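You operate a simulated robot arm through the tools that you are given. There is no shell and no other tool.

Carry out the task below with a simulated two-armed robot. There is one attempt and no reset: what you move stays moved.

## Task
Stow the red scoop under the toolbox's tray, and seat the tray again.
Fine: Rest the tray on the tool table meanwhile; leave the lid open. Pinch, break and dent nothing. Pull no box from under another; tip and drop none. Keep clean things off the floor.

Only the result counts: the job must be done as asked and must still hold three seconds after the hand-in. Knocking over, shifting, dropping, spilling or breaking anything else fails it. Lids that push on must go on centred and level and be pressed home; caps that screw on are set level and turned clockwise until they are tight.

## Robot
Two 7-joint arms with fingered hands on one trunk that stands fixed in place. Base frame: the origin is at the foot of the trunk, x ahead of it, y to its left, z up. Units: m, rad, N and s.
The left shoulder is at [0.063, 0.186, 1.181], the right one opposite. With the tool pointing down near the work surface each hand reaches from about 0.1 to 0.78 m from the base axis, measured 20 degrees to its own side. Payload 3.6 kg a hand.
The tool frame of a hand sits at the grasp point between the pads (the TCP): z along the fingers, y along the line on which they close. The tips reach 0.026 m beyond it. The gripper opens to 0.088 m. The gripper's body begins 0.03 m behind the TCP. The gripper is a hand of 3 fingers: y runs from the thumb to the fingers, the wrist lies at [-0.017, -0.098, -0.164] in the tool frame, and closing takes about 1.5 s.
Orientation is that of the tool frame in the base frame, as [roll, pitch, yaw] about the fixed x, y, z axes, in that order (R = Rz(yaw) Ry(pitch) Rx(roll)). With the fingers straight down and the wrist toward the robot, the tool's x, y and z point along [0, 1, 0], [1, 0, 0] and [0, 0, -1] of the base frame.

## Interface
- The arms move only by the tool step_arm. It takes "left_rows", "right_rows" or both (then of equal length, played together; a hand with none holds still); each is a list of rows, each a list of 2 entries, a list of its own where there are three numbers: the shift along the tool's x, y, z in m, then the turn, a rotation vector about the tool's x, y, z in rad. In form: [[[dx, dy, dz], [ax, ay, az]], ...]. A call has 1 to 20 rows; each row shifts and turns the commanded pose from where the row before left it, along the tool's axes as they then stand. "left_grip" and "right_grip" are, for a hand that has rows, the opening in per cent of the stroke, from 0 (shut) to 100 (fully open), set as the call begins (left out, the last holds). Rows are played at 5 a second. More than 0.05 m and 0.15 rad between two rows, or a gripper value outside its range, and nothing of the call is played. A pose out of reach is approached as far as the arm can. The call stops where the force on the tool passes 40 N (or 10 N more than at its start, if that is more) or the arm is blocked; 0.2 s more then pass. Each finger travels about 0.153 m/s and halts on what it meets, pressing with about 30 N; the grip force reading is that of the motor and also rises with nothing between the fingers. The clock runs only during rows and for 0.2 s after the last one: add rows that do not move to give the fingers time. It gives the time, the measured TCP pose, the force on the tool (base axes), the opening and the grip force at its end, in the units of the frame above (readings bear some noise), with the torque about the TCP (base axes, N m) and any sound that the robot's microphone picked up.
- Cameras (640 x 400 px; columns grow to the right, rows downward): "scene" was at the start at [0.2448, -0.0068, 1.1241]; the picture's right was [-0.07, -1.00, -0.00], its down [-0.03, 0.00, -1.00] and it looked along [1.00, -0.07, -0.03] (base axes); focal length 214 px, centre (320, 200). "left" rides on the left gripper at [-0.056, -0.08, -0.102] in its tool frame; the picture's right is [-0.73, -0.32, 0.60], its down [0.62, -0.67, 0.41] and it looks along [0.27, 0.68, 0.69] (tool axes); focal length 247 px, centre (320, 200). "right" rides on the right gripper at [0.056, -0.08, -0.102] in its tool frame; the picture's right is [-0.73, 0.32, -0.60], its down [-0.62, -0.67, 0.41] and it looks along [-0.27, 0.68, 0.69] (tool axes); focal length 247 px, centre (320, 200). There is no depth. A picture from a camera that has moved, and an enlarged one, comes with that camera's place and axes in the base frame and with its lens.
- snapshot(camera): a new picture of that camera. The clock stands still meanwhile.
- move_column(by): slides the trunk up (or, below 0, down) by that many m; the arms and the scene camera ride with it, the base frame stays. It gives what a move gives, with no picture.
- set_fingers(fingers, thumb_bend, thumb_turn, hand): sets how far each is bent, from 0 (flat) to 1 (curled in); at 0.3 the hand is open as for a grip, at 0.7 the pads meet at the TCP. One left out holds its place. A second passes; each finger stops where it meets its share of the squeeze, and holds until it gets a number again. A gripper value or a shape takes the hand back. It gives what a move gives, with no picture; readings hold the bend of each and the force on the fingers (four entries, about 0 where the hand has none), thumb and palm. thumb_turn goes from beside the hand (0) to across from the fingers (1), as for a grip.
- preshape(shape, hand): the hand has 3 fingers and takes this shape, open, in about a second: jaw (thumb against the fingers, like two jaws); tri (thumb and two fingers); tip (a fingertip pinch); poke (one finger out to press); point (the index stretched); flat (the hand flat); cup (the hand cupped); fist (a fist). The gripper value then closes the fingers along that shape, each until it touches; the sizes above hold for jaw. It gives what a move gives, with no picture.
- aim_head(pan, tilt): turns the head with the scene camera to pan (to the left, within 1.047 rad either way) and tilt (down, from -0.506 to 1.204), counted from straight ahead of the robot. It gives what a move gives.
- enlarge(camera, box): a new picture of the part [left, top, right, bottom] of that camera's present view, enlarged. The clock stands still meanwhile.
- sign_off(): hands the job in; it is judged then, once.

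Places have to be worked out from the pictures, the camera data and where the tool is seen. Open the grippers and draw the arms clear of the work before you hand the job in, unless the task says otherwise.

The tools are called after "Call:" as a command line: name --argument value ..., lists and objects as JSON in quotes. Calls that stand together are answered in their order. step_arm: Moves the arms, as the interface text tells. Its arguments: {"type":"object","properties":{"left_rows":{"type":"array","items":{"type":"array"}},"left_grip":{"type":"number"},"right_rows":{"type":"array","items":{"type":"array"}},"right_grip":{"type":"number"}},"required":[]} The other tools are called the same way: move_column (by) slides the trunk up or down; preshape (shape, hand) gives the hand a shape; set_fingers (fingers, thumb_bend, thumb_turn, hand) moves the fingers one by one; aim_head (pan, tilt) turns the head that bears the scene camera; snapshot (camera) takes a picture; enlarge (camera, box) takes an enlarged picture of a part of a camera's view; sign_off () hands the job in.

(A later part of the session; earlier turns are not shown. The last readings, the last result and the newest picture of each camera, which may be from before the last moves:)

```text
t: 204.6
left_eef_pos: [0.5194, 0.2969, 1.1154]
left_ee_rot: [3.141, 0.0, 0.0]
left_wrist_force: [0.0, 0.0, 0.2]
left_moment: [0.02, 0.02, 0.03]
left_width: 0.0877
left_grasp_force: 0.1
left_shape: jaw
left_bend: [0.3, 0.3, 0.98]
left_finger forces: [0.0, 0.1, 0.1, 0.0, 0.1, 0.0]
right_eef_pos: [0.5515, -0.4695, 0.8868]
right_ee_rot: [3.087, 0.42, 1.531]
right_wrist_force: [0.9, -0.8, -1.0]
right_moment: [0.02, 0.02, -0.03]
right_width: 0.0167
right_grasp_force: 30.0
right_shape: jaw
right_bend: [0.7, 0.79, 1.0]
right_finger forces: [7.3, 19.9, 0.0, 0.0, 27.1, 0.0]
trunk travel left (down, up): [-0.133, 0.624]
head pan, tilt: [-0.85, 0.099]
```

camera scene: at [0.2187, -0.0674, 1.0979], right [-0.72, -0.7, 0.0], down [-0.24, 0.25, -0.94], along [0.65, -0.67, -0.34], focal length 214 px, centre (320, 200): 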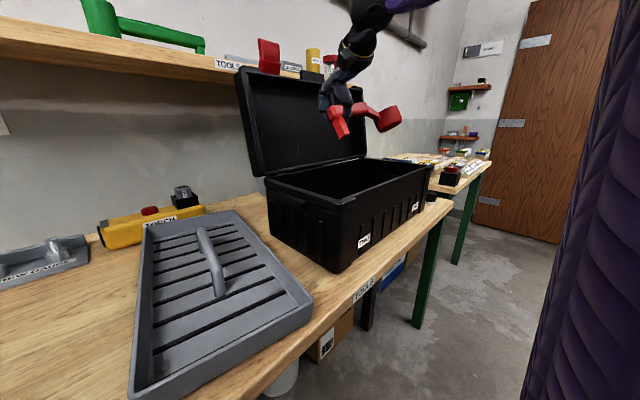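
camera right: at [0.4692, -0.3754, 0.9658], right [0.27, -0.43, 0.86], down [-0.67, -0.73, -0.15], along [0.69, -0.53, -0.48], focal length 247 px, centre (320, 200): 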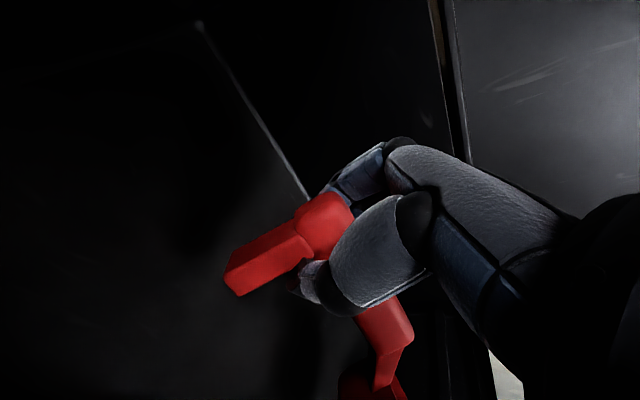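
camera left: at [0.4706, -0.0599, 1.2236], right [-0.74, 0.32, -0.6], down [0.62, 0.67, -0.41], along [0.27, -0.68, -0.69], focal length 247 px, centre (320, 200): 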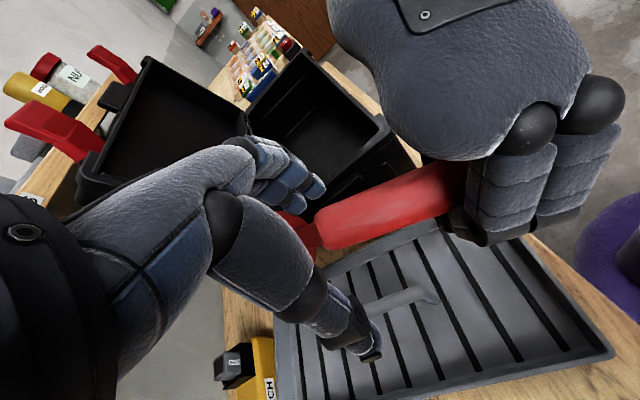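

Still no contact at z≈0.887. I continue with small steps, watching the vertical force.

Call:
step_arm --right_rows '[[[0.0016, 0, 0.0037], [0, 0, 0]]]'

Call:
step_arm --right_rows '[[[0.0016, 0, 0.0037], [0, 0, 0]]]'

Call:
enlarge --camera "right" --box '[180, 120, 460, 400]'

Call:
enlarge --camera "scene" --box '[220, 20, 470, 240]'

```text
t: 205.0
left_eef_pos: [0.5185, 0.2971, 1.1151]
left_ee_rot: [3.141, 0.0, 0.0]
left_wrist_force: [-0.2, 0.7, 0.1]
left_moment: [-0.02, -0.01, -0.01]
left_width: 0.0879
left_grasp_force: 0.0
left_shape: jaw
left_bend: [0.3, 0.3, 0.98]
left_finger forces: [0.1, 0.0, 0.1, 0.1, 0.1, 0.0]
right_eef_pos: [0.5522, -0.4695, 0.8826]
right_ee_rot: [3.089, 0.42, 1.533]
right_wrist_force: [0.6, -0.1, 0.6]
right_moment: [0.03, -0.04, -0.02]
right_width: 0.0167
right_grasp_force: 29.8
right_shape: jaw
right_bend: [0.7, 0.79, 1.0]
right_finger forces: [7.2, 20.1, 0.0, 0.0, 27.1, 0.0]
trunk travel left (down, up): [-0.133, 0.624]
head pan, tilt: [-0.85, 0.099]
```

```text
t: 205.4
left_eef_pos: [0.5177, 0.2969, 1.1162]
left_ee_rot: [3.141, -0.001, -0.001]
left_wrist_force: [-0.9, -0.2, -0.2]
left_moment: [0.0, -0.05, 0.0]
left_width: 0.0877
left_grasp_force: 0.0
left_shape: jaw
left_bend: [0.3, 0.3, 0.98]
left_finger forces: [0.0, 0.1, 0.1, 0.0, 0.0, 0.0]
right_eef_pos: [0.5514, -0.4695, 0.8792]
right_ee_rot: [3.089, 0.421, 1.536]
right_wrist_force: [-0.6, -0.6, 0.5]
right_moment: [0.07, -0.01, 0.04]
right_width: 0.0165
right_grasp_force: 29.8
right_shape: jaw
right_bend: [0.71, 0.8, 1.0]
right_finger forces: [7.4, 18.9, 0.1, 0.0, 26.1, 0.0]
trunk travel left (down, up): [-0.133, 0.624]
head pan, tilt: [-0.85, 0.099]
```

```text
1.43 times, centred on (320, 260) of right
camera zoom: at [0.4699, -0.3755, 0.9439], right [0.27, -0.43, 0.86], down [-0.67, -0.73, -0.15], along [0.69, -0.53, -0.48], focal length 353 px, centre (320, 114)
```

zoom: 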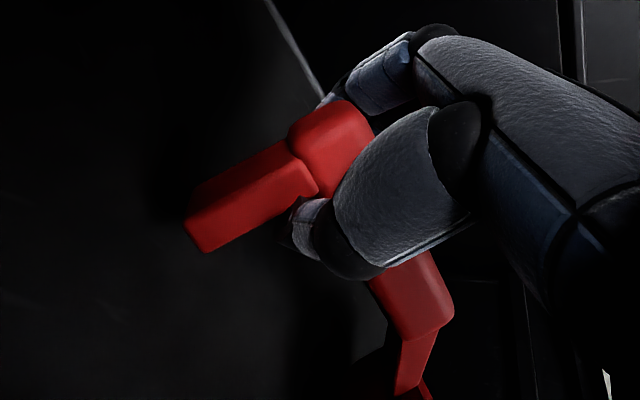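

```text
1.82 times, centred on (345, 130) of scene
camera zoom: at [0.2507, -0.0696, 0.9083], right [-0.75, -0.66, 0.0], down [-0.07, 0.07, -1.0], along [0.66, -0.75, -0.1], focal length 390 px, centre (274, 327)
```

zoom: 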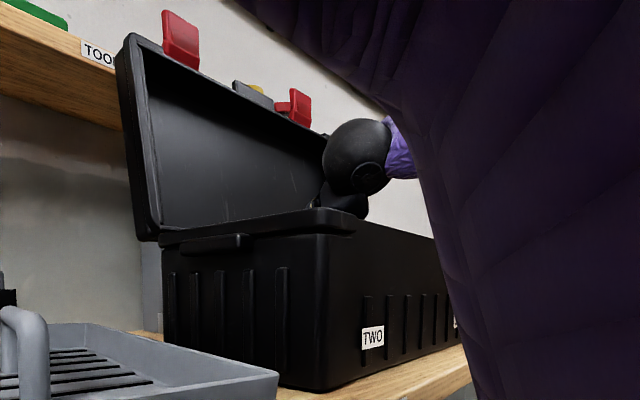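

Contact with the floor is beginning (force turned positive). One more 3 mm, then I open the fingers a little so the scoop settles gently.

Call:
step_arm --right_rows '[[[0.0012, 0, 0.0028], [0, 0, 0]]]'

Call:
step_arm --right_rows '[[[0, 0, 0], [0, 0, 0]], [[0, 0, 0], [0, 0, 0]], [[0, 0, 0], [0, 0, 0]], [[0, 0, 0], [0, 0, 0]]]' --right_grip 30

Call:
snapshot --camera "right"

```text
t: 205.8
left_eef_pos: [0.519, 0.2989, 1.1172]
left_ee_rot: [3.142, -0.002, 0.0]
left_wrist_force: [-0.1, 0.1, -0.3]
left_moment: [-0.01, -0.01, 0.03]
left_width: 0.0876
left_grasp_force: 0.0
left_shape: jaw
left_bend: [0.3, 0.3, 0.98]
left_finger forces: [0.1, 0.1, 0.0, 0.0, 0.1, 0.1]
right_eef_pos: [0.551, -0.4701, 0.878]
right_ee_rot: [3.088, 0.421, 1.535]
right_wrist_force: [1.2, -2.1, 7.1]
right_moment: [0.12, 0.09, 0.0]
right_width: 0.0168
right_grasp_force: 30.2
right_shape: jaw
right_bend: [0.72, 0.81, 1.0]
right_finger forces: [9.6, 19.4, 0.0, 0.0, 27.7, 0.1]
trunk travel left (down, up): [-0.133, 0.624]
head pan, tilt: [-0.85, 0.099]
```

```text
t: 206.8
left_eef_pos: [0.519, 0.297, 1.1159]
left_ee_rot: [-3.14, -0.001, 0.0]
left_wrist_force: [-0.5, 0.6, 0.5]
left_moment: [0.0, 0.01, -0.01]
left_width: 0.0879
left_grasp_force: 0.1
left_shape: jaw
left_bend: [0.3, 0.3, 0.98]
left_finger forces: [0.1, 0.0, 0.1, 0.1, 0.0, 0.1]
right_eef_pos: [0.5511, -0.4697, 0.8755]
right_ee_rot: [3.087, 0.42, 1.533]
right_wrist_force: [-0.1, 0.6, 0.2]
right_moment: [-0.01, -0.02, 0.0]
right_width: 0.0263
right_grasp_force: 0.1
right_shape: jaw
right_bend: [0.52, 0.73, 1.0]
right_finger forces: [0.1, 0.1, 0.0, 0.1, 0.0, 0.1]
trunk travel left (down, up): [-0.133, 0.624]
head pan, tilt: [-0.85, 0.099]
```

```text
taken
camera right: at [0.4703, -0.3753, 0.9404], right [0.27, -0.43, 0.86], down [-0.67, -0.73, -0.15], along [0.69, -0.53, -0.49], focal length 247 px, centre (320, 200)
```

right: 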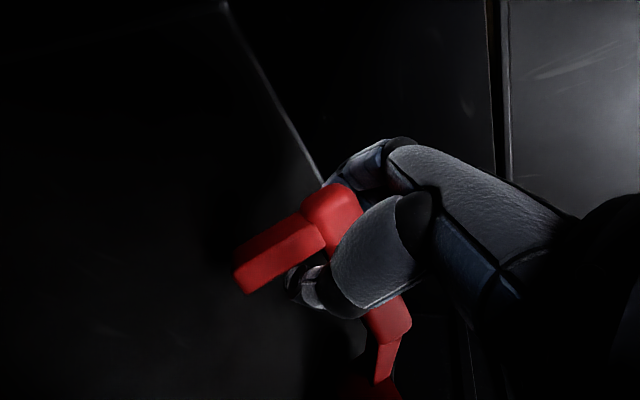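

The scoop is released and rests on the floor. I open wider and raise the hand straight up out of the box.

Call:
step_arm --right_rows '[[[0, 0, 0], [0, 0, 0]], [[0, 0, 0], [0, 0, 0]], [[0, 0, 0], [0, 0, 0]], [[-0.0041, 0.0005, -0.0091], [0, 0, 0]], [[-0.0081, 0.001, -0.0182], [0, 0, 0]], [[-0.0122, 0.0014, -0.0274], [0, 0, 0]], [[-0.0122, 0.0014, -0.0274], [0, 0, 0]], [[-0.0122, 0.0014, -0.0274], [0, 0, 0]]]' --right_grip 75

Call:
snapshot --camera "right"

```text
t: 208.6
left_eef_pos: [0.5196, 0.2969, 1.1163]
left_ee_rot: [3.141, 0.0, -0.001]
left_wrist_force: [-0.2, -0.1, 0.0]
left_moment: [-0.01, 0.01, 0.0]
left_width: 0.0876
left_grasp_force: 0.0
left_shape: jaw
left_bend: [0.3, 0.3, 0.98]
left_finger forces: [0.0, 0.1, 0.0, 0.1, 0.0, 0.0]
right_eef_pos: [0.5522, -0.4695, 0.9965]
right_ee_rot: [3.088, 0.422, 1.535]
right_wrist_force: [0.0, -1.2, 0.3]
right_moment: [0.01, -0.03, -0.02]
right_width: 0.0656
right_grasp_force: 0.0
right_shape: jaw
right_bend: [0.34, 0.52, 0.99]
right_finger forces: [0.0, 0.0, 0.0, 0.1, 0.0, 0.0]
trunk travel left (down, up): [-0.133, 0.624]
head pan, tilt: [-0.85, 0.099]
```

```text
taken
camera right: at [0.4704, -0.3752, 1.0614], right [0.27, -0.43, 0.86], down [-0.67, -0.73, -0.15], along [0.69, -0.53, -0.49], focal length 247 px, centre (320, 200)
```

right: 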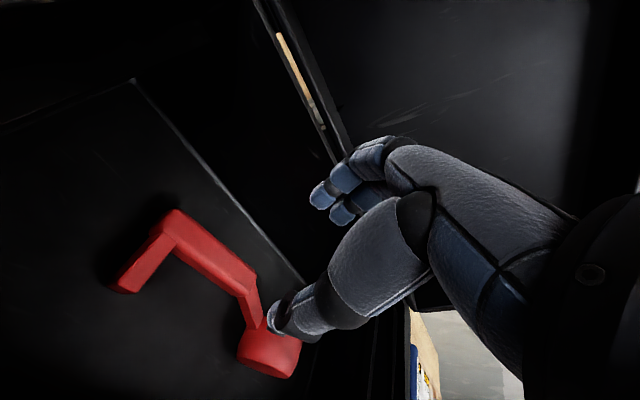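

The scoop lies in the box. I raise the trunk and look down to judge how it lies and its height.

Call:
move_column --by 0.33

Call:
aim_head --pan -0.9 --tilt 0.8

Call:
snapshot --camera "scene"

Call:
snapshot --camera "right"

```text
t: 211.9
left_eef_pos: [0.5193, 0.2968, 1.4451]
left_ee_rot: [-3.141, 0.001, 0.0]
left_wrist_force: [-0.3, 0.0, 0.6]
left_moment: [0.0, 0.0, 0.03]
left_width: 0.0876
left_grasp_force: 0.1
left_shape: jaw
left_bend: [0.3, 0.3, 0.98]
left_finger forces: [0.0, 0.0, 0.1, 0.0, 0.0, 0.0]
right_eef_pos: [0.5524, -0.4689, 1.3261]
right_ee_rot: [3.088, 0.42, 1.536]
right_wrist_force: [-0.4, 0.7, 0.1]
right_moment: [-0.01, -0.02, -0.02]
right_width: 0.0658
right_grasp_force: 0.1
right_shape: jaw
right_bend: [0.34, 0.52, 0.99]
right_finger forces: [0.1, 0.1, 0.0, 0.0, 0.1, 0.0]
trunk travel left (down, up): [-0.463, 0.294]
head pan, tilt: [-0.85, 0.099]
```

```text
t: 212.9
left_eef_pos: [0.5195, 0.2962, 1.4467]
left_ee_rot: [-3.139, 0.001, -0.002]
left_wrist_force: [0.2, 0.2, -0.8]
left_moment: [0.02, 0.02, -0.03]
left_width: 0.0878
left_grasp_force: 0.0
left_shape: jaw
left_bend: [0.3, 0.3, 0.98]
left_finger forces: [0.1, 0.0, 0.1, 0.0, 0.1, 0.1]
right_eef_pos: [0.5515, -0.4697, 1.3264]
right_ee_rot: [3.088, 0.421, 1.533]
right_wrist_force: [0.1, 0.0, -0.5]
right_moment: [-0.07, 0.0, -0.01]
right_width: 0.0656
right_grasp_force: 0.0
right_shape: jaw
right_bend: [0.34, 0.52, 0.99]
right_finger forces: [0.0, 0.0, 0.1, 0.1, 0.1, 0.0]
trunk travel left (down, up): [-0.463, 0.294]
head pan, tilt: [-0.901, 0.799]
```

```text
taken
camera scene: at [0.1888, -0.0639, 1.202], right [-0.78, -0.62, 0.0], down [-0.45, 0.56, -0.7], along [0.43, -0.55, -0.72], focal length 214 px, centre (320, 200)
```

scene: 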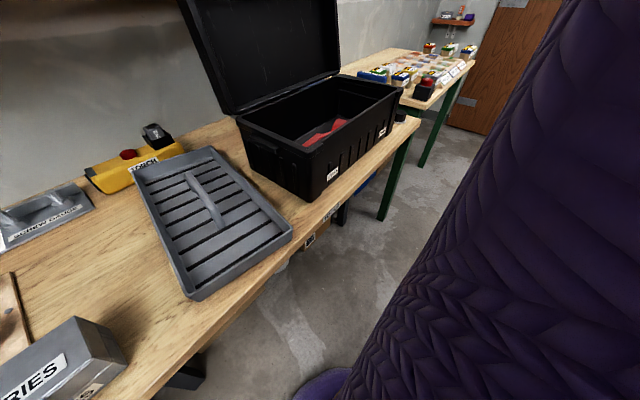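

```text
taken
camera right: at [0.4706, -0.3753, 1.3908], right [0.27, -0.43, 0.86], down [-0.67, -0.73, -0.15], along [0.69, -0.53, -0.48], focal length 247 px, centre (320, 200)
```

right: 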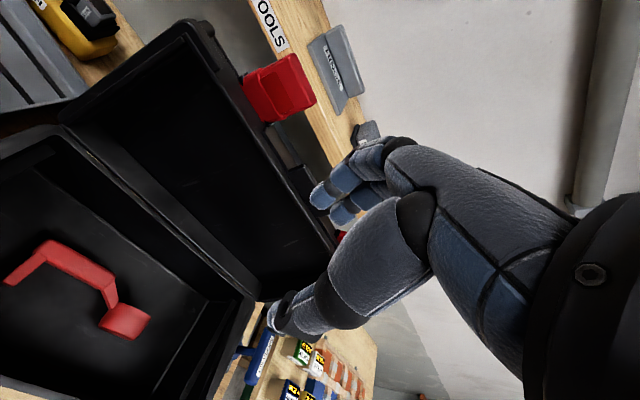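

I zoom in on the scoop in the box from both cameras.

Call:
enlarge --camera "scene" --box '[230, 70, 410, 200]'

Call:
enlarge --camera "right" --box '[0, 180, 260, 400]'

```text
3.08 times, centred on (320, 135) of scene
camera zoom: at [0.1888, -0.0639, 1.202], right [-0.78, -0.62, 0.0], down [-0.45, 0.56, -0.7], along [0.43, -0.55, -0.72], focal length 660 px, centre (320, 400)
```

zoom: 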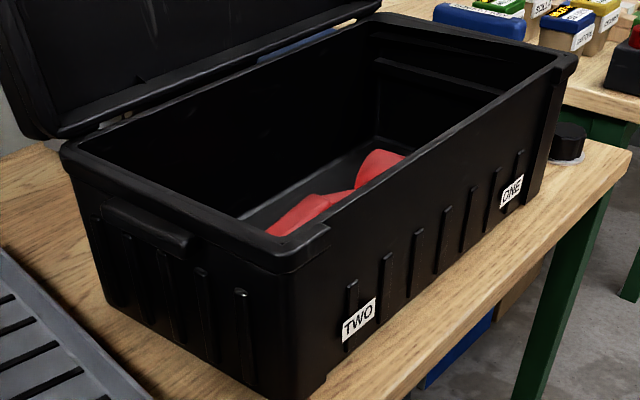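

```text
1.82 times, centred on (130, 290) of right
camera zoom: at [0.4706, -0.3753, 1.3908], right [0.27, -0.43, 0.86], down [-0.67, -0.73, -0.15], along [0.69, -0.53, -0.48], focal length 449 px, centre (666, 36)
```

zoom: 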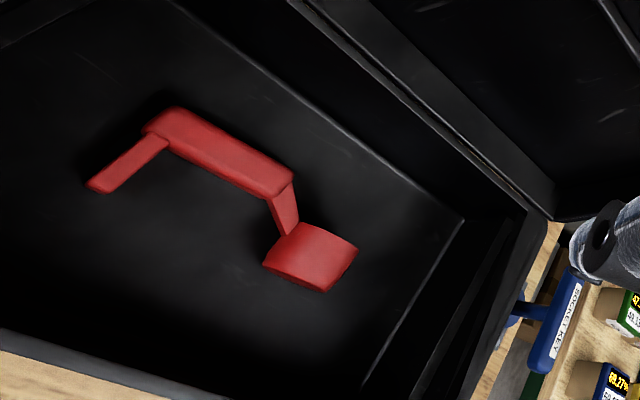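

The scoop lies flat on its side, ≈7.5 cm high at most and well clear of walls; the tray bottom seats ≈9.6 cm above the floor. Now for the tray: I take a clean view to measure its pose.

Call:
aim_head --pan -0.3 --tilt 0.85

Call:
enlarge --camera "scene" --box '[220, 60, 500, 260]'

Call:
snapshot --camera "scene"

```text
t: 213.9
left_eef_pos: [0.5181, 0.2973, 1.4461]
left_ee_rot: [-3.14, 0.0, 0.0]
left_wrist_force: [0.1, 0.5, 0.0]
left_moment: [-0.02, 0.02, -0.01]
left_width: 0.0878
left_grasp_force: 0.2
left_shape: jaw
left_bend: [0.3, 0.3, 0.98]
left_finger forces: [0.1, 0.0, 0.0, 0.1, 0.0, 0.0]
right_eef_pos: [0.5516, -0.4689, 1.3262]
right_ee_rot: [3.088, 0.42, 1.533]
right_wrist_force: [0.0, -0.1, 0.0]
right_moment: [-0.02, -0.04, 0.0]
right_width: 0.0657
right_grasp_force: 0.0
right_shape: jaw
right_bend: [0.34, 0.52, 0.99]
right_finger forces: [0.0, 0.0, 0.1, 0.1, 0.1, 0.1]
trunk travel left (down, up): [-0.463, 0.294]
head pan, tilt: [-0.3, 0.85]
```

```text
2.00 times, centred on (360, 160) of scene
camera zoom: at [0.2133, -0.0238, 1.1979], right [-0.3, -0.95, 0.0], down [-0.72, 0.22, -0.66], along [0.63, -0.2, -0.75], focal length 429 px, centre (240, 280)
```

zoom: 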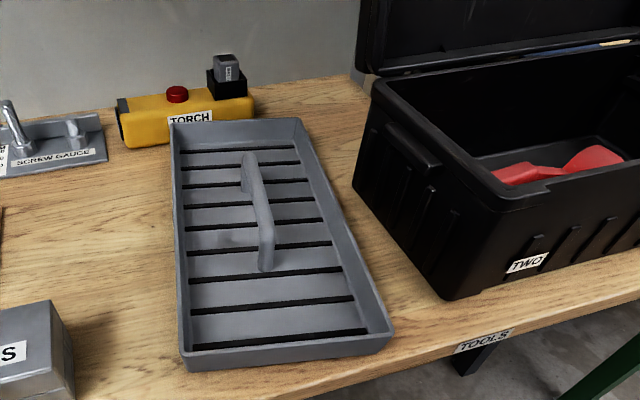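

```text
taken
camera scene: at [0.2133, -0.0238, 1.1979], right [-0.3, -0.95, 0.0], down [-0.72, 0.22, -0.66], along [0.63, -0.2, -0.75], focal length 214 px, centre (320, 200)
```

scene: 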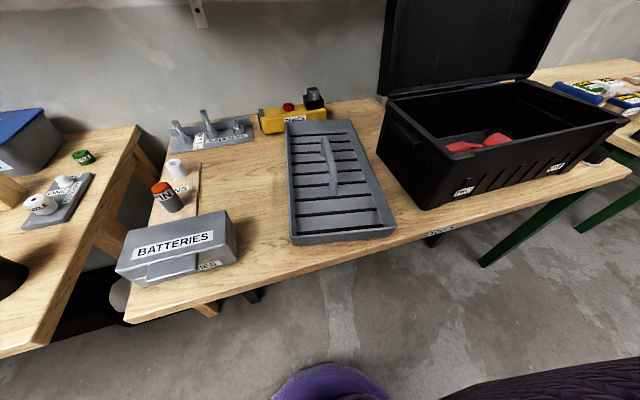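

Tray pose: handle-bar centre ≈(0.591, −0.163), yaw ≈1.386 rad, bar z≈0.896. I level the right hand again, and move it left to about (0.50, −0.20), high above the table.

Call:
step_arm --right_rows '[[[0, 0, 0], [0, 0.14, 0]], [[0, 0, 0], [0, 0.14, 0]], [[0, 0, 0], [0, 0.14, 0]], [[0, 0, 0], [0.053, 0, 0]]]' --right_grip 100

Call:
step_arm --right_rows '[[[0.038, -0.0075, 0], [0, 0, 0]], [[0.038, -0.0075, 0], [0, 0, 0]], [[0.038, -0.0075, 0], [0, 0, 0]], [[0.038, -0.0075, 0], [0, 0, 0]], [[0.038, -0.0075, 0], [0, 0, 0]], [[0.038, -0.0075, 0], [0, 0, 0]], [[0.038, -0.0075, 0], [0, 0, 0]]]'

```text
t: 214.9
left_eef_pos: [0.52, 0.2984, 1.4457]
left_ee_rot: [3.141, -0.001, -0.001]
left_wrist_force: [0.3, -0.5, -0.5]
left_moment: [0.02, -0.03, 0.04]
left_width: 0.0877
left_grasp_force: 0.1
left_shape: jaw
left_bend: [0.3, 0.3, 0.98]
left_finger forces: [0.0, 0.0, 0.1, 0.1, 0.1, 0.0]
right_eef_pos: [0.553, -0.4694, 1.3267]
right_ee_rot: [-3.136, 0.0, 1.556]
right_wrist_force: [0.3, 0.3, 0.3]
right_moment: [0.0, 0.0, 0.04]
right_width: 0.0878
right_grasp_force: 0.0
right_shape: jaw
right_bend: [0.3, 0.3, 0.98]
right_finger forces: [0.1, 0.0, 0.0, 0.0, 0.1, 0.1]
trunk travel left (down, up): [-0.463, 0.294]
head pan, tilt: [-0.3, 0.85]
```

```text
t: 216.5
left_eef_pos: [0.5193, 0.2977, 1.4451]
left_ee_rot: [-3.141, 0.002, -0.001]
left_wrist_force: [-0.4, -0.1, 0.3]
left_moment: [0.01, 0.02, -0.03]
left_width: 0.0878
left_grasp_force: 0.0
left_shape: jaw
left_bend: [0.3, 0.3, 0.98]
left_finger forces: [0.0, 0.0, 0.1, 0.0, 0.1, 0.0]
right_eef_pos: [0.5042, -0.2026, 1.3268]
right_ee_rot: [-3.137, 0.0, 1.556]
right_wrist_force: [-1.3, 0.9, 0.4]
right_moment: [-0.01, 0.0, 0.0]
right_width: 0.0879
right_grasp_force: 0.0
right_shape: jaw
right_bend: [0.3, 0.3, 0.98]
right_finger forces: [0.0, 0.1, 0.0, 0.0, 0.0, 0.0]
trunk travel left (down, up): [-0.463, 0.294]
head pan, tilt: [-0.3, 0.85]
```

I turn the right hand counter-clockwise to match the tray's yaw (1.386 rad), then go diagonally to above the handle at z≈1.20.

Call:
step_arm --right_rows '[[[0, 0, 0], [0, 0, -0.1]], [[0, 0, 0], [0, 0, -0.1]], [[0, 0, 0], [0, 0, -0.1]], [[0, 0, 0], [0, 0, -0.1]], [[0, 0, 0], [0, 0, -0.1]], [[0, 0, 0], [0, 0, -0.1]], [[0, 0, 0], [0, 0, -0.1]], [[0, 0, 0], [0, 0, -0.1]], [[0, 0, 0], [0, 0, -0.1]], [[0, 0, 0], [0, 0, -0.1]], [[0, 0, 0], [0, 0, -0.1]], [[0, 0, 0], [0, 0, -0.1]], [[0, 0, 0], [0, 0, -0.1]], [[0, 0, 0], [0, 0, -0.1]]]'

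Call:
step_arm --right_rows '[[[-0.0156, 0.0111, 0.0246], [0, 0, 0]], [[-0.0156, 0.0111, 0.0246], [0, 0, 0]], [[-0.0156, 0.0111, 0.0246], [0, 0, 0]], [[-0.0156, 0.0111, 0.0246], [0, 0, 0]], [[-0.0156, 0.0111, 0.0246], [0, 0, 0]]]'

Call:
move_column --by -0.17

Call:
snapshot --camera "right"

Call:
snapshot --camera "scene"

```text
t: 219.5
left_eef_pos: [0.5191, 0.2973, 1.4445]
left_ee_rot: [3.142, -0.001, 0.0]
left_wrist_force: [0.4, -0.3, 0.7]
left_moment: [-0.02, -0.03, 0.01]
left_width: 0.0878
left_grasp_force: 0.1
left_shape: jaw
left_bend: [0.3, 0.3, 0.98]
left_finger forces: [0.0, 0.0, 0.1, 0.1, 0.1, 0.0]
right_eef_pos: [0.5031, -0.2026, 1.3251]
right_ee_rot: [-3.141, -0.004, 2.959]
right_wrist_force: [0.5, -0.3, 0.3]
right_moment: [0.02, 0.04, 0.01]
right_width: 0.0878
right_grasp_force: 0.0
right_shape: jaw
right_bend: [0.3, 0.3, 0.98]
right_finger forces: [0.0, 0.1, 0.1, 0.1, 0.0, 0.0]
trunk travel left (down, up): [-0.463, 0.294]
head pan, tilt: [-0.3, 0.85]
```

```text
t: 220.7
left_eef_pos: [0.5188, 0.2968, 1.4466]
left_ee_rot: [-3.141, -0.001, 0.0]
left_wrist_force: [0.0, 0.5, 0.9]
left_moment: [-0.02, 0.0, 0.0]
left_width: 0.0878
left_grasp_force: 0.0
left_shape: jaw
left_bend: [0.3, 0.3, 0.98]
left_finger forces: [0.1, 0.0, 0.0, 0.0, 0.1, 0.0]
right_eef_pos: [0.5543, -0.1794, 1.2079]
right_ee_rot: [-3.14, -0.002, 2.956]
right_wrist_force: [-0.6, -0.2, -0.5]
right_moment: [0.01, -0.01, 0.01]
right_width: 0.0875
right_grasp_force: 0.1
right_shape: jaw
right_bend: [0.3, 0.3, 0.98]
right_finger forces: [0.0, 0.1, 0.1, 0.0, 0.1, 0.1]
right hand out of reach, approached as far as the arm can: row 4, 5
trunk travel left (down, up): [-0.463, 0.294]
head pan, tilt: [-0.3, 0.85]
```

```text
t: 222.7
left_eef_pos: [0.5185, 0.2975, 1.2771]
left_ee_rot: [-3.141, 0.0, 0.001]
left_wrist_force: [-0.2, 0.0, -0.4]
left_moment: [-0.06, 0.02, -0.02]
left_width: 0.0877
left_grasp_force: 0.0
left_shape: jaw
left_bend: [0.3, 0.3, 0.98]
left_finger forces: [0.1, 0.0, 0.1, 0.0, 0.0, 0.0]
right_eef_pos: [0.5538, -0.1798, 1.0381]
right_ee_rot: [-3.14, -0.003, 2.958]
right_wrist_force: [-0.1, 0.7, -0.3]
right_moment: [0.0, 0.02, 0.01]
right_width: 0.0876
right_grasp_force: 0.0
right_shape: jaw
right_bend: [0.3, 0.3, 0.98]
right_finger forces: [0.0, 0.0, 0.0, 0.0, 0.0, 0.0]
trunk travel left (down, up): [-0.293, 0.464]
head pan, tilt: [-0.3, 0.85]
```

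```text
taken
camera right: at [0.485, -0.248, 1.1383], right [0.78, 0.18, 0.6], down [0.49, -0.77, -0.41], along [0.39, 0.61, -0.69], focal length 247 px, centre (320, 200)
```

right: 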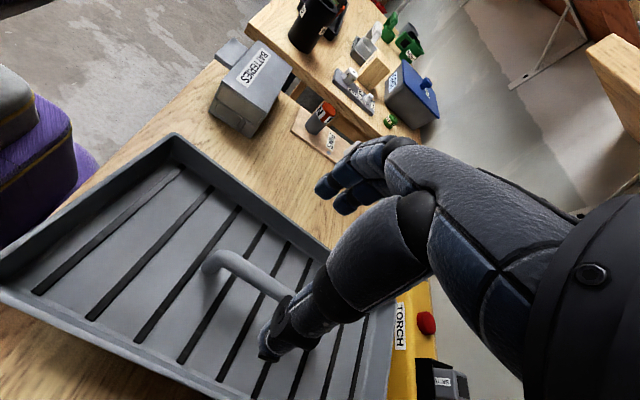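

```text
taken
camera scene: at [0.2336, -0.0237, 1.0167], right [-0.3, -0.96, 0.0], down [-0.72, 0.22, -0.66], along [0.63, -0.2, -0.75], focal length 214 px, centre (320, 200)
```

scene: 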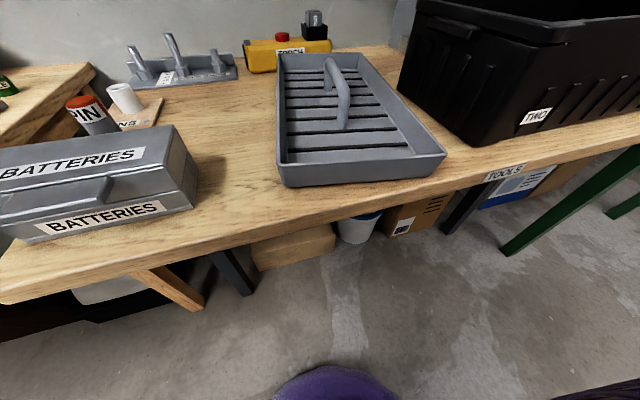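

The arm stopped short at (0.554, −0.18) in this posture. I retrace the earlier successful way: up to relative +0.147 at (0.50, −0.17), then down along the diagonal.

Call:
step_arm --right_rows '[[[0.0092, -0.0001, -0.043], [0, 0, 0]], [[0.0092, -0.0001, -0.043], [0, 0, 0]], [[0.0092, -0.0001, -0.043], [0, 0, 0]], [[0.0092, -0.0001, -0.043], [0, 0, 0]], [[0.0092, -0.0001, -0.043], [0, 0, 0]], [[0.0092, -0.0001, -0.043], [0, 0, 0]]]'

Call:
step_arm --right_rows '[[[0, 0, 0], [0, 0, -0.1]], [[-0.01, 0.0, 0.03], [0, 0, 0]], [[-0.01, 0.0, 0.03], [0, 0, 0]], [[-0.01, 0.0, 0.03], [0, 0, 0]], [[-0.01, 0.0, 0.03], [0, 0, 0]], [[-0.01, 0.0, 0.03], [0, 0, 0]], [[-0.01, 0.0, 0.03], [0, 0, 0]]]'

```text
t: 224.1
left_eef_pos: [0.5182, 0.2978, 1.2755]
left_ee_rot: [3.141, -0.001, -0.001]
left_wrist_force: [0.3, 1.3, -0.1]
left_moment: [-0.01, -0.03, 0.01]
left_width: 0.0877
left_grasp_force: 0.0
left_shape: jaw
left_bend: [0.3, 0.3, 0.98]
left_finger forces: [0.0, 0.0, 0.1, 0.1, 0.0, 0.0]
right_eef_pos: [0.498, -0.1724, 1.2954]
right_ee_rot: [-3.141, -0.003, 2.956]
right_wrist_force: [-0.1, -0.2, 0.5]
right_moment: [0.0, -0.03, -0.01]
right_width: 0.0882
right_grasp_force: 0.1
right_shape: jaw
right_bend: [0.3, 0.3, 0.98]
right_finger forces: [0.1, 0.0, 0.0, 0.1, 0.0, 0.1]
trunk travel left (down, up): [-0.293, 0.464]
head pan, tilt: [-0.3, 0.85]
```

```text
t: 225.7
left_eef_pos: [0.5211, 0.2974, 1.2754]
left_ee_rot: [3.141, 0.001, -0.001]
left_wrist_force: [-0.3, 0.4, 0.5]
left_moment: [-0.02, -0.01, -0.01]
left_width: 0.0878
left_grasp_force: 0.1
left_shape: jaw
left_bend: [0.3, 0.3, 0.98]
left_finger forces: [0.0, 0.1, 0.0, 0.1, 0.1, 0.0]
right_eef_pos: [0.5593, -0.1774, 1.1114]
right_ee_rot: [3.141, -0.005, 3.057]
right_wrist_force: [-0.2, -0.2, 0.0]
right_moment: [0.02, -0.01, -0.02]
right_width: 0.0877
right_grasp_force: 0.0
right_shape: jaw
right_bend: [0.3, 0.3, 0.98]
right_finger forces: [0.0, 0.0, 0.0, 0.0, 0.0, 0.0]
trunk travel left (down, up): [-0.293, 0.464]
head pan, tilt: [-0.3, 0.85]
```

No limit this way. I continue the diagonal to about (0.59, −0.17, 1.02).

Call:
step_arm --right_rows '[[[-0.01, 0.002, 0.03], [0, 0, 0]], [[-0.01, 0.003, 0.03], [0, 0, 0]], [[-0.01, 0.003, 0.03], [0, 0, 0]]]'

Call:
snapshot --camera "right"

Call:
aim_head --pan -0.3 --tilt 0.5

Call:
snapshot --camera "scene"

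```text
t: 226.4
left_eef_pos: [0.5193, 0.2971, 1.2758]
left_ee_rot: [3.14, 0.002, -0.001]
left_wrist_force: [0.6, 0.2, -0.3]
left_moment: [-0.01, -0.03, 0.02]
left_width: 0.0876
left_grasp_force: 0.0
left_shape: jaw
left_bend: [0.3, 0.3, 0.98]
left_finger forces: [0.0, 0.0, 0.0, 0.0, 0.0, 0.1]
right_eef_pos: [0.5871, -0.1716, 1.0242]
right_ee_rot: [-3.14, -0.004, 3.056]
right_wrist_force: [0.1, 0.0, 0.6]
right_moment: [0.0, 0.01, 0.03]
right_width: 0.0878
right_grasp_force: 0.0
right_shape: jaw
right_bend: [0.3, 0.3, 0.98]
right_finger forces: [0.0, 0.0, 0.1, 0.0, 0.1, 0.0]
trunk travel left (down, up): [-0.293, 0.464]
head pan, tilt: [-0.3, 0.85]
```

```text
taken
camera right: at [0.5262, -0.2465, 1.1245], right [0.76, 0.25, 0.6], down [0.56, -0.72, -0.41], along [0.32, 0.65, -0.69], focal length 247 px, centre (320, 200)
```

right: 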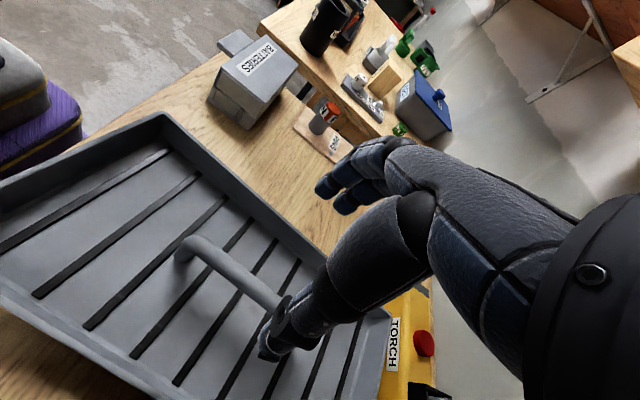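

```text
t: 227.3
left_eef_pos: [0.5195, 0.2969, 1.2751]
left_ee_rot: [3.141, -0.001, 0.0]
left_wrist_force: [0.1, 0.4, -0.3]
left_moment: [0.0, 0.02, -0.02]
left_width: 0.0876
left_grasp_force: 0.1
left_shape: jaw
left_bend: [0.3, 0.3, 0.98]
left_finger forces: [0.0, 0.0, 0.0, 0.1, 0.0, 0.0]
right_eef_pos: [0.5884, -0.17, 1.0241]
right_ee_rot: [3.14, -0.004, 3.056]
right_wrist_force: [0.0, 0.3, -0.2]
right_moment: [0.0, 0.01, -0.01]
right_width: 0.0874
right_grasp_force: 0.1
right_shape: jaw
right_bend: [0.3, 0.3, 0.98]
right_finger forces: [0.1, 0.0, 0.1, 0.0, 0.0, 0.0]
trunk travel left (down, up): [-0.293, 0.464]
head pan, tilt: [-0.3, 0.499]
```

```text
taken
camera scene: at [0.2462, -0.0275, 1.0463], right [-0.3, -0.96, 0.0], down [-0.46, 0.14, -0.88], along [0.84, -0.26, -0.48], focal length 214 px, centre (320, 200)
```

scene: 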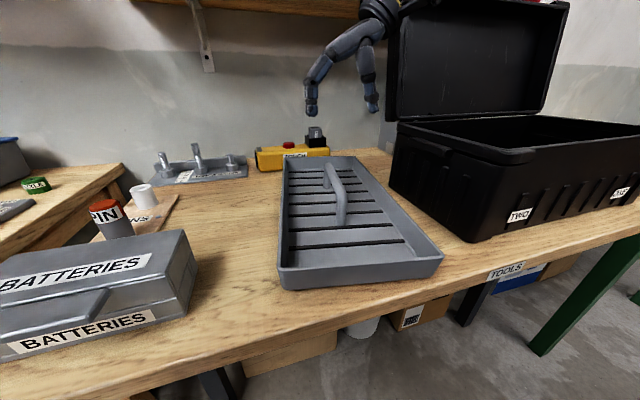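

The bar runs right beneath the TCP. I enlarge the scene view to find the handle's middle along its length.

Call:
enlarge --camera "scene" --box '[270, 60, 450, 300]'

Call:
enlarge --camera "right" --box '[100, 180, 400, 400]'

```text
1.67 times, centred on (360, 180) of scene
camera zoom: at [0.2462, -0.0275, 1.0463], right [-0.3, -0.96, 0.0], down [-0.46, 0.14, -0.88], along [0.84, -0.26, -0.48], focal length 358 px, centre (253, 233)
```

zoom: 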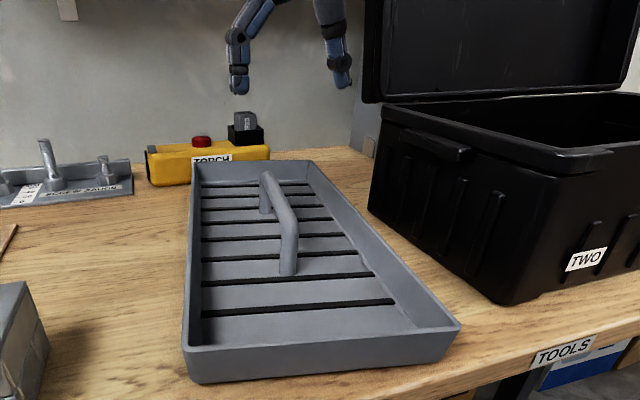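

```text
1.82 times, centred on (250, 290) of right
camera zoom: at [0.5257, -0.2461, 1.1254], right [0.76, 0.25, 0.6], down [0.56, -0.72, -0.41], along [0.32, 0.65, -0.69], focal length 449 px, centre (447, 36)
```

zoom: 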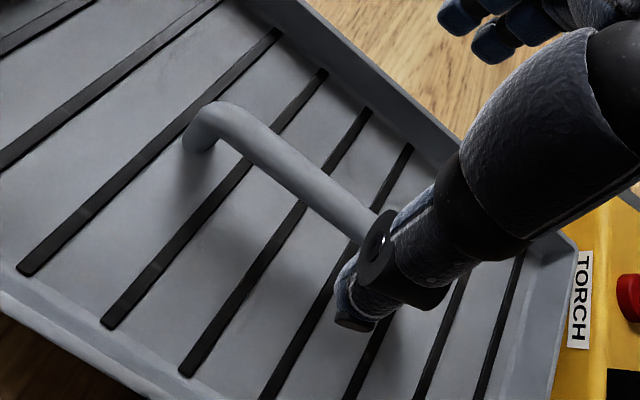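

The posts give the handle's middle at ≈(0.615, −0.170), yaw ≈1.41. I align the yaw, lean the hand slightly (0.12 rad) for reach, and shift to x≈0.608 above the bar.

Call:
step_arm --right_rows '[[[0, 0, 0], [0, 0, 0.073]], [[0, 0, 0], [0, -0.12, 0]], [[-0.01, 0.002, 0], [0, 0, 0]], [[-0.01, 0.002, 0], [0, 0, 0]]]'

Call:
move_column --by -0.08

Call:
snapshot --camera "right"

Call:
enlarge --camera "scene" --box '[270, 20, 450, 260]'

```text
t: 228.3
left_eef_pos: [0.519, 0.298, 1.2752]
left_ee_rot: [-3.141, 0.0, 0.0]
left_wrist_force: [1.0, 0.0, -0.4]
left_moment: [0.02, 0.0, -0.02]
left_width: 0.0877
left_grasp_force: 0.0
left_shape: jaw
left_bend: [0.3, 0.3, 0.98]
left_finger forces: [0.0, 0.0, 0.0, 0.0, 0.0, 0.0]
right_eef_pos: [0.6118, -0.1704, 1.0275]
right_ee_rot: [-3.14, 0.115, 2.983]
right_wrist_force: [-0.2, -0.1, -0.1]
right_moment: [0.02, 0.0, 0.0]
right_width: 0.0877
right_grasp_force: 0.1
right_shape: jaw
right_bend: [0.3, 0.3, 0.98]
right_finger forces: [0.0, 0.0, 0.0, 0.0, 0.0, 0.1]
trunk travel left (down, up): [-0.293, 0.464]
head pan, tilt: [-0.3, 0.499]
```

```text
t: 229.4
left_eef_pos: [0.5178, 0.2989, 1.1969]
left_ee_rot: [-3.141, -0.001, -0.002]
left_wrist_force: [-0.3, -0.3, 1.2]
left_moment: [0.01, 0.0, 0.01]
left_width: 0.088
left_grasp_force: 0.0
left_shape: jaw
left_bend: [0.3, 0.3, 0.98]
left_finger forces: [0.0, 0.0, 0.0, 0.0, 0.1, 0.0]
right_eef_pos: [0.6099, -0.1689, 0.948]
right_ee_rot: [3.141, 0.117, 2.983]
right_wrist_force: [-0.5, 0.1, -0.4]
right_moment: [0.04, -0.03, -0.02]
right_width: 0.0875
right_grasp_force: 0.0
right_shape: jaw
right_bend: [0.3, 0.3, 0.98]
right_finger forces: [0.0, 0.1, 0.0, 0.1, 0.0, 0.1]
trunk travel left (down, up): [-0.213, 0.544]
head pan, tilt: [-0.3, 0.499]
```

```text
taken
camera right: at [0.5311, -0.2372, 1.0415], right [0.7, 0.21, 0.68], down [0.55, -0.76, -0.34], along [0.45, 0.61, -0.65], focal length 247 px, centre (320, 200)
```

right: 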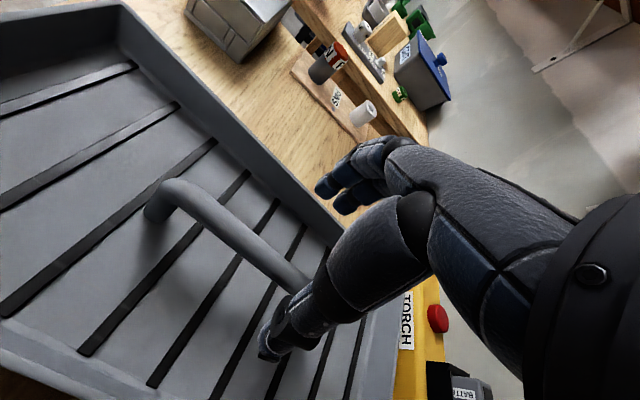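

```text
1.67 times, centred on (360, 140) of scene
camera zoom: at [0.2602, -0.0275, 0.9593], right [-0.3, -0.96, 0.0], down [-0.46, 0.14, -0.88], along [0.84, -0.26, -0.48], focal length 358 px, centre (253, 300)
```

zoom: 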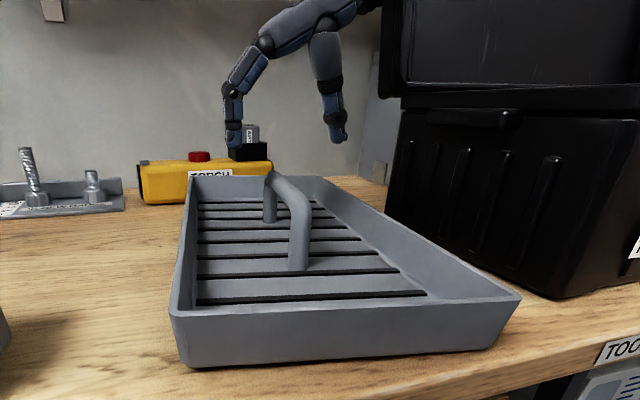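

The open hand is centred over the bar. I lower 0.053 to z≈0.895 and check.

Call:
move_column --by -0.053

Call:
snapshot --camera "right"

Call:
aim_head --pan -0.3 --tilt 0.2

Call:
enlarge --camera "scene" --box '[270, 100, 450, 260]'

```text
t: 230.4
left_eef_pos: [0.517, 0.2982, 1.1435]
left_ee_rot: [-3.141, -0.002, -0.001]
left_wrist_force: [-0.4, 0.4, 1.0]
left_moment: [0.02, 0.01, 0.02]
left_width: 0.0879
left_grasp_force: 0.0
left_shape: jaw
left_bend: [0.3, 0.3, 0.98]
left_finger forces: [0.0, 0.1, 0.0, 0.0, 0.0, 0.1]
right_eef_pos: [0.6103, -0.1682, 0.8952]
right_ee_rot: [-3.14, 0.117, 2.983]
right_wrist_force: [0.3, -0.1, 0.7]
right_moment: [0.0, -0.01, -0.03]
right_width: 0.0879
right_grasp_force: 0.0
right_shape: jaw
right_bend: [0.3, 0.3, 0.98]
right_finger forces: [0.0, 0.1, 0.0, 0.1, 0.1, 0.0]
trunk travel left (down, up): [-0.16, 0.597]
head pan, tilt: [-0.3, 0.499]
```

```text
taken
camera right: at [0.5311, -0.2372, 0.9884], right [0.7, 0.21, 0.68], down [0.55, -0.76, -0.34], along [0.45, 0.61, -0.65], focal length 247 px, centre (320, 200)
```

right: 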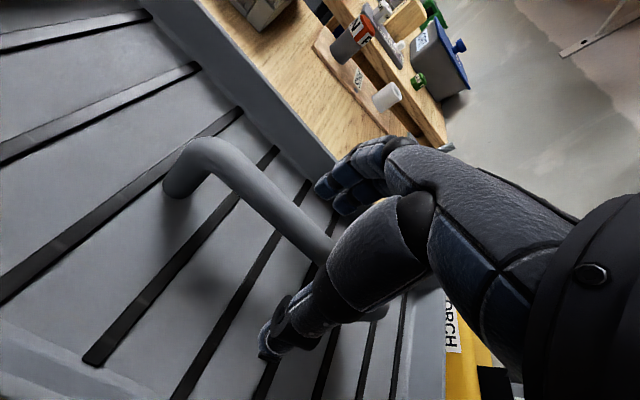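

```text
t: 231.2
left_eef_pos: [0.5193, 0.2975, 1.1418]
left_ee_rot: [3.141, 0.001, 0.0]
left_wrist_force: [0.1, 0.3, 0.3]
left_moment: [0.01, -0.01, 0.03]
left_width: 0.0878
left_grasp_force: 0.0
left_shape: jaw
left_bend: [0.3, 0.3, 0.98]
left_finger forces: [0.1, 0.0, 0.0, 0.0, 0.0, 0.1]
right_eef_pos: [0.6109, -0.1697, 0.8933]
right_ee_rot: [-3.141, 0.114, 2.983]
right_wrist_force: [-0.1, 0.0, -0.4]
right_moment: [0.02, 0.0, 0.03]
right_width: 0.0875
right_grasp_force: 0.0
right_shape: jaw
right_bend: [0.3, 0.3, 0.98]
right_finger forces: [0.0, 0.0, 0.0, 0.0, 0.0, 0.0]
trunk travel left (down, up): [-0.16, 0.597]
head pan, tilt: [-0.3, 0.201]
```

```text
2.50 times, centred on (360, 180) of scene
camera zoom: at [0.2736, -0.0281, 0.9283], right [-0.3, -0.96, 0.0], down [-0.19, 0.06, -0.98], along [0.94, -0.29, -0.2], focal length 536 px, centre (220, 250)
```

zoom: 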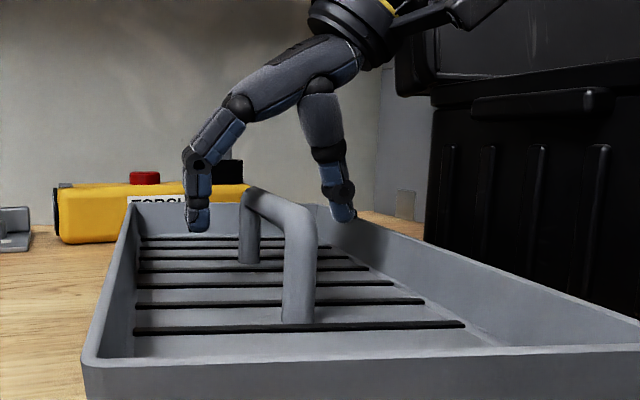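

By projection the bar centre is ~7 mm below the TCP, which from the first grasp's behaviour is about right for the pads to clamp its middle. I close the hand.

Call:
step_arm --right_rows '[[[0, 0, 0], [0, 0, 0]], [[0, 0, 0], [0, 0, 0]], [[0, 0, 0], [0, 0, 0]], [[0, 0, 0], [0, 0, 0]], [[0, 0, 0], [0, 0, 0]], [[0, 0, 0], [0, 0, 0]], [[0, 0, 0], [0, 0, 0]], [[0, 0, 0], [0, 0, 0]], [[0, 0, 0], [0, 0, 0]], [[0, 0, 0], [0, 0, 0]]]' --right_grip 0

Call:
enlarge --camera "scene" --box '[270, 100, 450, 260]'

Call:
snapshot --camera "right"

```text
t: 233.4
left_eef_pos: [0.5188, 0.2966, 1.1429]
left_ee_rot: [3.141, 0.0, -0.001]
left_wrist_force: [-0.2, 0.2, -0.2]
left_moment: [0.0, 0.01, 0.0]
left_width: 0.0877
left_grasp_force: 0.0
left_shape: jaw
left_bend: [0.3, 0.3, 0.98]
left_finger forces: [0.1, 0.1, 0.1, 0.0, 0.0, 0.0]
right_eef_pos: [0.6104, -0.1689, 0.8938]
right_ee_rot: [-3.14, 0.115, 2.983]
right_wrist_force: [0.9, 0.2, -2.6]
right_moment: [-0.01, 0.0, 0.01]
right_width: 0.0078
right_grasp_force: 29.9
right_shape: jaw
right_bend: [0.69, 0.74, 1.0]
right_finger forces: [11.8, 13.1, 0.0, 0.1, 25.1, 0.0]
trunk travel left (down, up): [-0.16, 0.597]
head pan, tilt: [-0.3, 0.201]
```

```text
2.50 times, centred on (360, 180) of scene
camera zoom: at [0.2738, -0.0282, 0.9283], right [-0.3, -0.96, 0.0], down [-0.19, 0.06, -0.98], along [0.94, -0.29, -0.2], focal length 536 px, centre (220, 250)
```

zoom: 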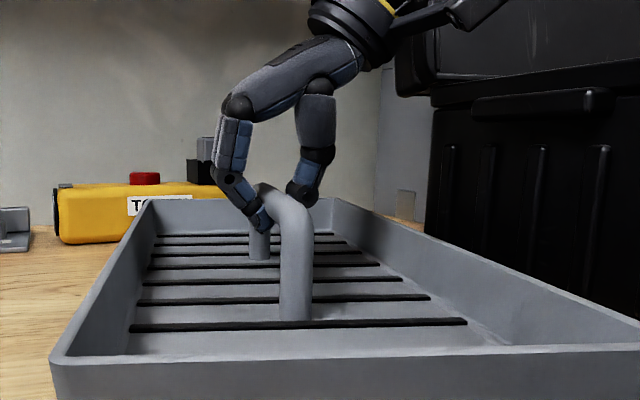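

```text
taken
camera right: at [0.532, -0.2374, 0.9873], right [0.7, 0.21, 0.68], down [0.55, -0.76, -0.34], along [0.45, 0.61, -0.65], focal length 247 px, centre (320, 200)
```

right: 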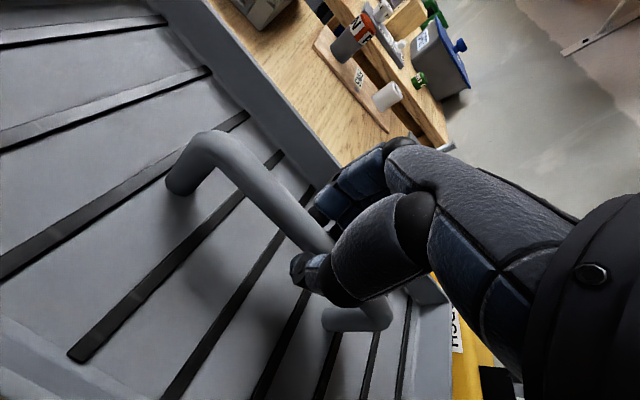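

The pads still pinch below the bar's middle (width 7.8 mm, lifting the tray slightly). I open, rise 7 mm and close again for a truly centred clamp.

Call:
step_arm --right_rows '[[[0, 0, 0], [0, 0, 0]], [[0, 0, 0], [0, 0, 0]], [[0, 0, 0], [0, 0, 0]], [[0, 0, 0], [0, 0, 0]], [[0, 0, 0], [0, 0, 0]], [[0, 0, 0], [0, 0, 0]], [[-0.0008, 0, -0.007], [0, 0, 0]], [[0, 0, 0], [0, 0, 0]]]' --right_grip 60

Call:
step_arm --right_rows '[[[0, 0, 0], [0, 0, 0]], [[0, 0, 0], [0, 0, 0]], [[0, 0, 0], [0, 0, 0]], [[0, 0, 0], [0, 0, 0]], [[0, 0, 0], [0, 0, 0]], [[0, 0, 0], [0, 0, 0]], [[0, 0, 0], [0, 0, 0]], [[0, 0, 0], [0, 0, 0]], [[0, 0, 0], [0, 0, 0]]]' --right_grip 0

Call:
enlarge --camera "scene" --box '[270, 100, 450, 260]'

```text
t: 235.2
left_eef_pos: [0.519, 0.2969, 1.1421]
left_ee_rot: [3.141, -0.001, 0.0]
left_wrist_force: [-0.7, -0.3, -0.5]
left_moment: [0.02, -0.01, 0.03]
left_width: 0.088
left_grasp_force: 0.0
left_shape: jaw
left_bend: [0.3, 0.3, 0.98]
left_finger forces: [0.1, 0.0, 0.0, 0.0, 0.1, 0.1]
right_eef_pos: [0.61, -0.1697, 0.9012]
right_ee_rot: [-3.141, 0.115, 2.984]
right_wrist_force: [0.2, 1.1, -0.9]
right_moment: [0.0, -0.02, 0.02]
right_width: 0.0524
right_grasp_force: 0.2
right_shape: jaw
right_bend: [0.39, 0.63, 1.0]
right_finger forces: [0.0, 0.1, 0.1, 0.0, 0.1, 0.0]
trunk travel left (down, up): [-0.16, 0.597]
head pan, tilt: [-0.3, 0.201]
```

```text
t: 237.2
left_eef_pos: [0.5187, 0.297, 1.1434]
left_ee_rot: [3.141, 0.001, 0.0]
left_wrist_force: [-0.4, -0.2, -0.4]
left_moment: [-0.01, -0.02, 0.0]
left_width: 0.0878
left_grasp_force: 0.0
left_shape: jaw
left_bend: [0.3, 0.3, 0.98]
left_finger forces: [0.0, 0.0, 0.1, 0.0, 0.0, 0.0]
right_eef_pos: [0.6107, -0.1689, 0.9012]
right_ee_rot: [-3.14, 0.115, 2.983]
right_wrist_force: [0.2, -0.6, 0.4]
right_moment: [0.02, -0.02, -0.04]
right_width: 0.0084
right_grasp_force: 30.0
right_shape: jaw
right_bend: [0.68, 0.72, 1.0]
right_finger forces: [17.3, 11.4, 0.0, 0.1, 28.9, 0.0]
trunk travel left (down, up): [-0.16, 0.597]
head pan, tilt: [-0.3, 0.201]
```

```text
2.50 times, centred on (360, 180) of scene
camera zoom: at [0.2737, -0.0282, 0.9283], right [-0.3, -0.96, 0.0], down [-0.19, 0.06, -0.98], along [0.94, -0.29, -0.2], focal length 536 px, centre (220, 250)
```

zoom: 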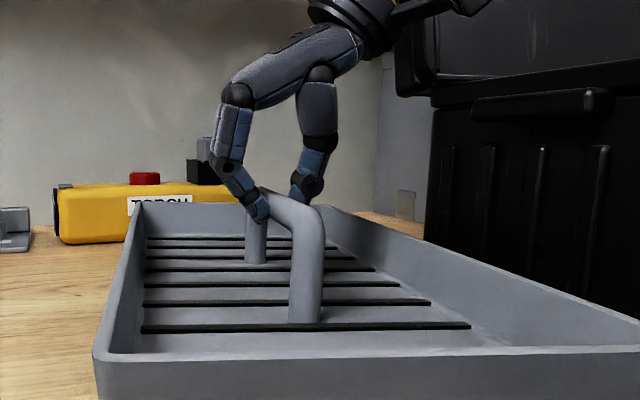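

Now a firm clamp (17/11/29 N) with no vertical push. I lift 3 cm with the trunk and check level and grip.

Call:
move_column --by 0.03

Call:
snapshot --camera "scene"

Call:
snapshot --camera "right"

```text
t: 237.9
left_eef_pos: [0.5202, 0.2969, 1.1712]
left_ee_rot: [3.141, 0.002, -0.002]
left_wrist_force: [0.9, 0.5, 0.0]
left_moment: [0.0, 0.04, 0.0]
left_width: 0.088
left_grasp_force: 0.1
left_shape: jaw
left_bend: [0.3, 0.3, 0.98]
left_finger forces: [0.0, 0.1, 0.1, 0.0, 0.0, 0.0]
right_eef_pos: [0.6105, -0.17, 0.931]
right_ee_rot: [-3.139, 0.116, 2.983]
right_wrist_force: [-0.3, -0.2, -2.1]
right_moment: [0.01, 0.02, 0.01]
right_width: 0.0084
right_grasp_force: 30.2
right_shape: jaw
right_bend: [0.68, 0.72, 1.0]
right_finger forces: [14.8, 14.2, 0.1, 0.0, 28.8, 0.0]
trunk travel left (down, up): [-0.19, 0.567]
head pan, tilt: [-0.3, 0.201]
```

```text
taken
camera scene: at [0.2682, -0.0282, 0.961], right [-0.3, -0.96, 0.0], down [-0.19, 0.06, -0.98], along [0.94, -0.29, -0.2], focal length 214 px, centre (320, 200)
```

scene: 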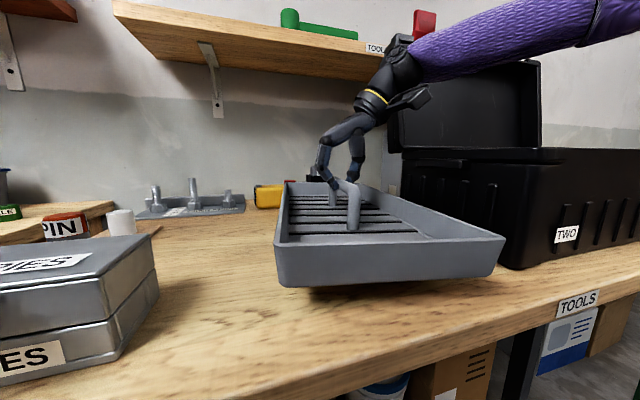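

```text
taken
camera right: at [0.5327, -0.2374, 1.0234], right [0.7, 0.21, 0.68], down [0.55, -0.76, -0.34], along [0.45, 0.61, -0.65], focal length 247 px, centre (320, 200)
```

right: 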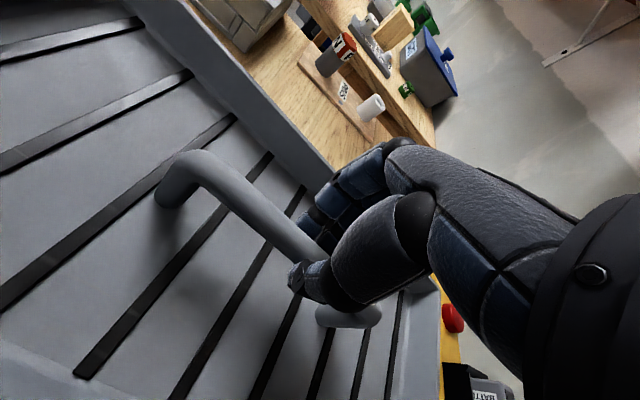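

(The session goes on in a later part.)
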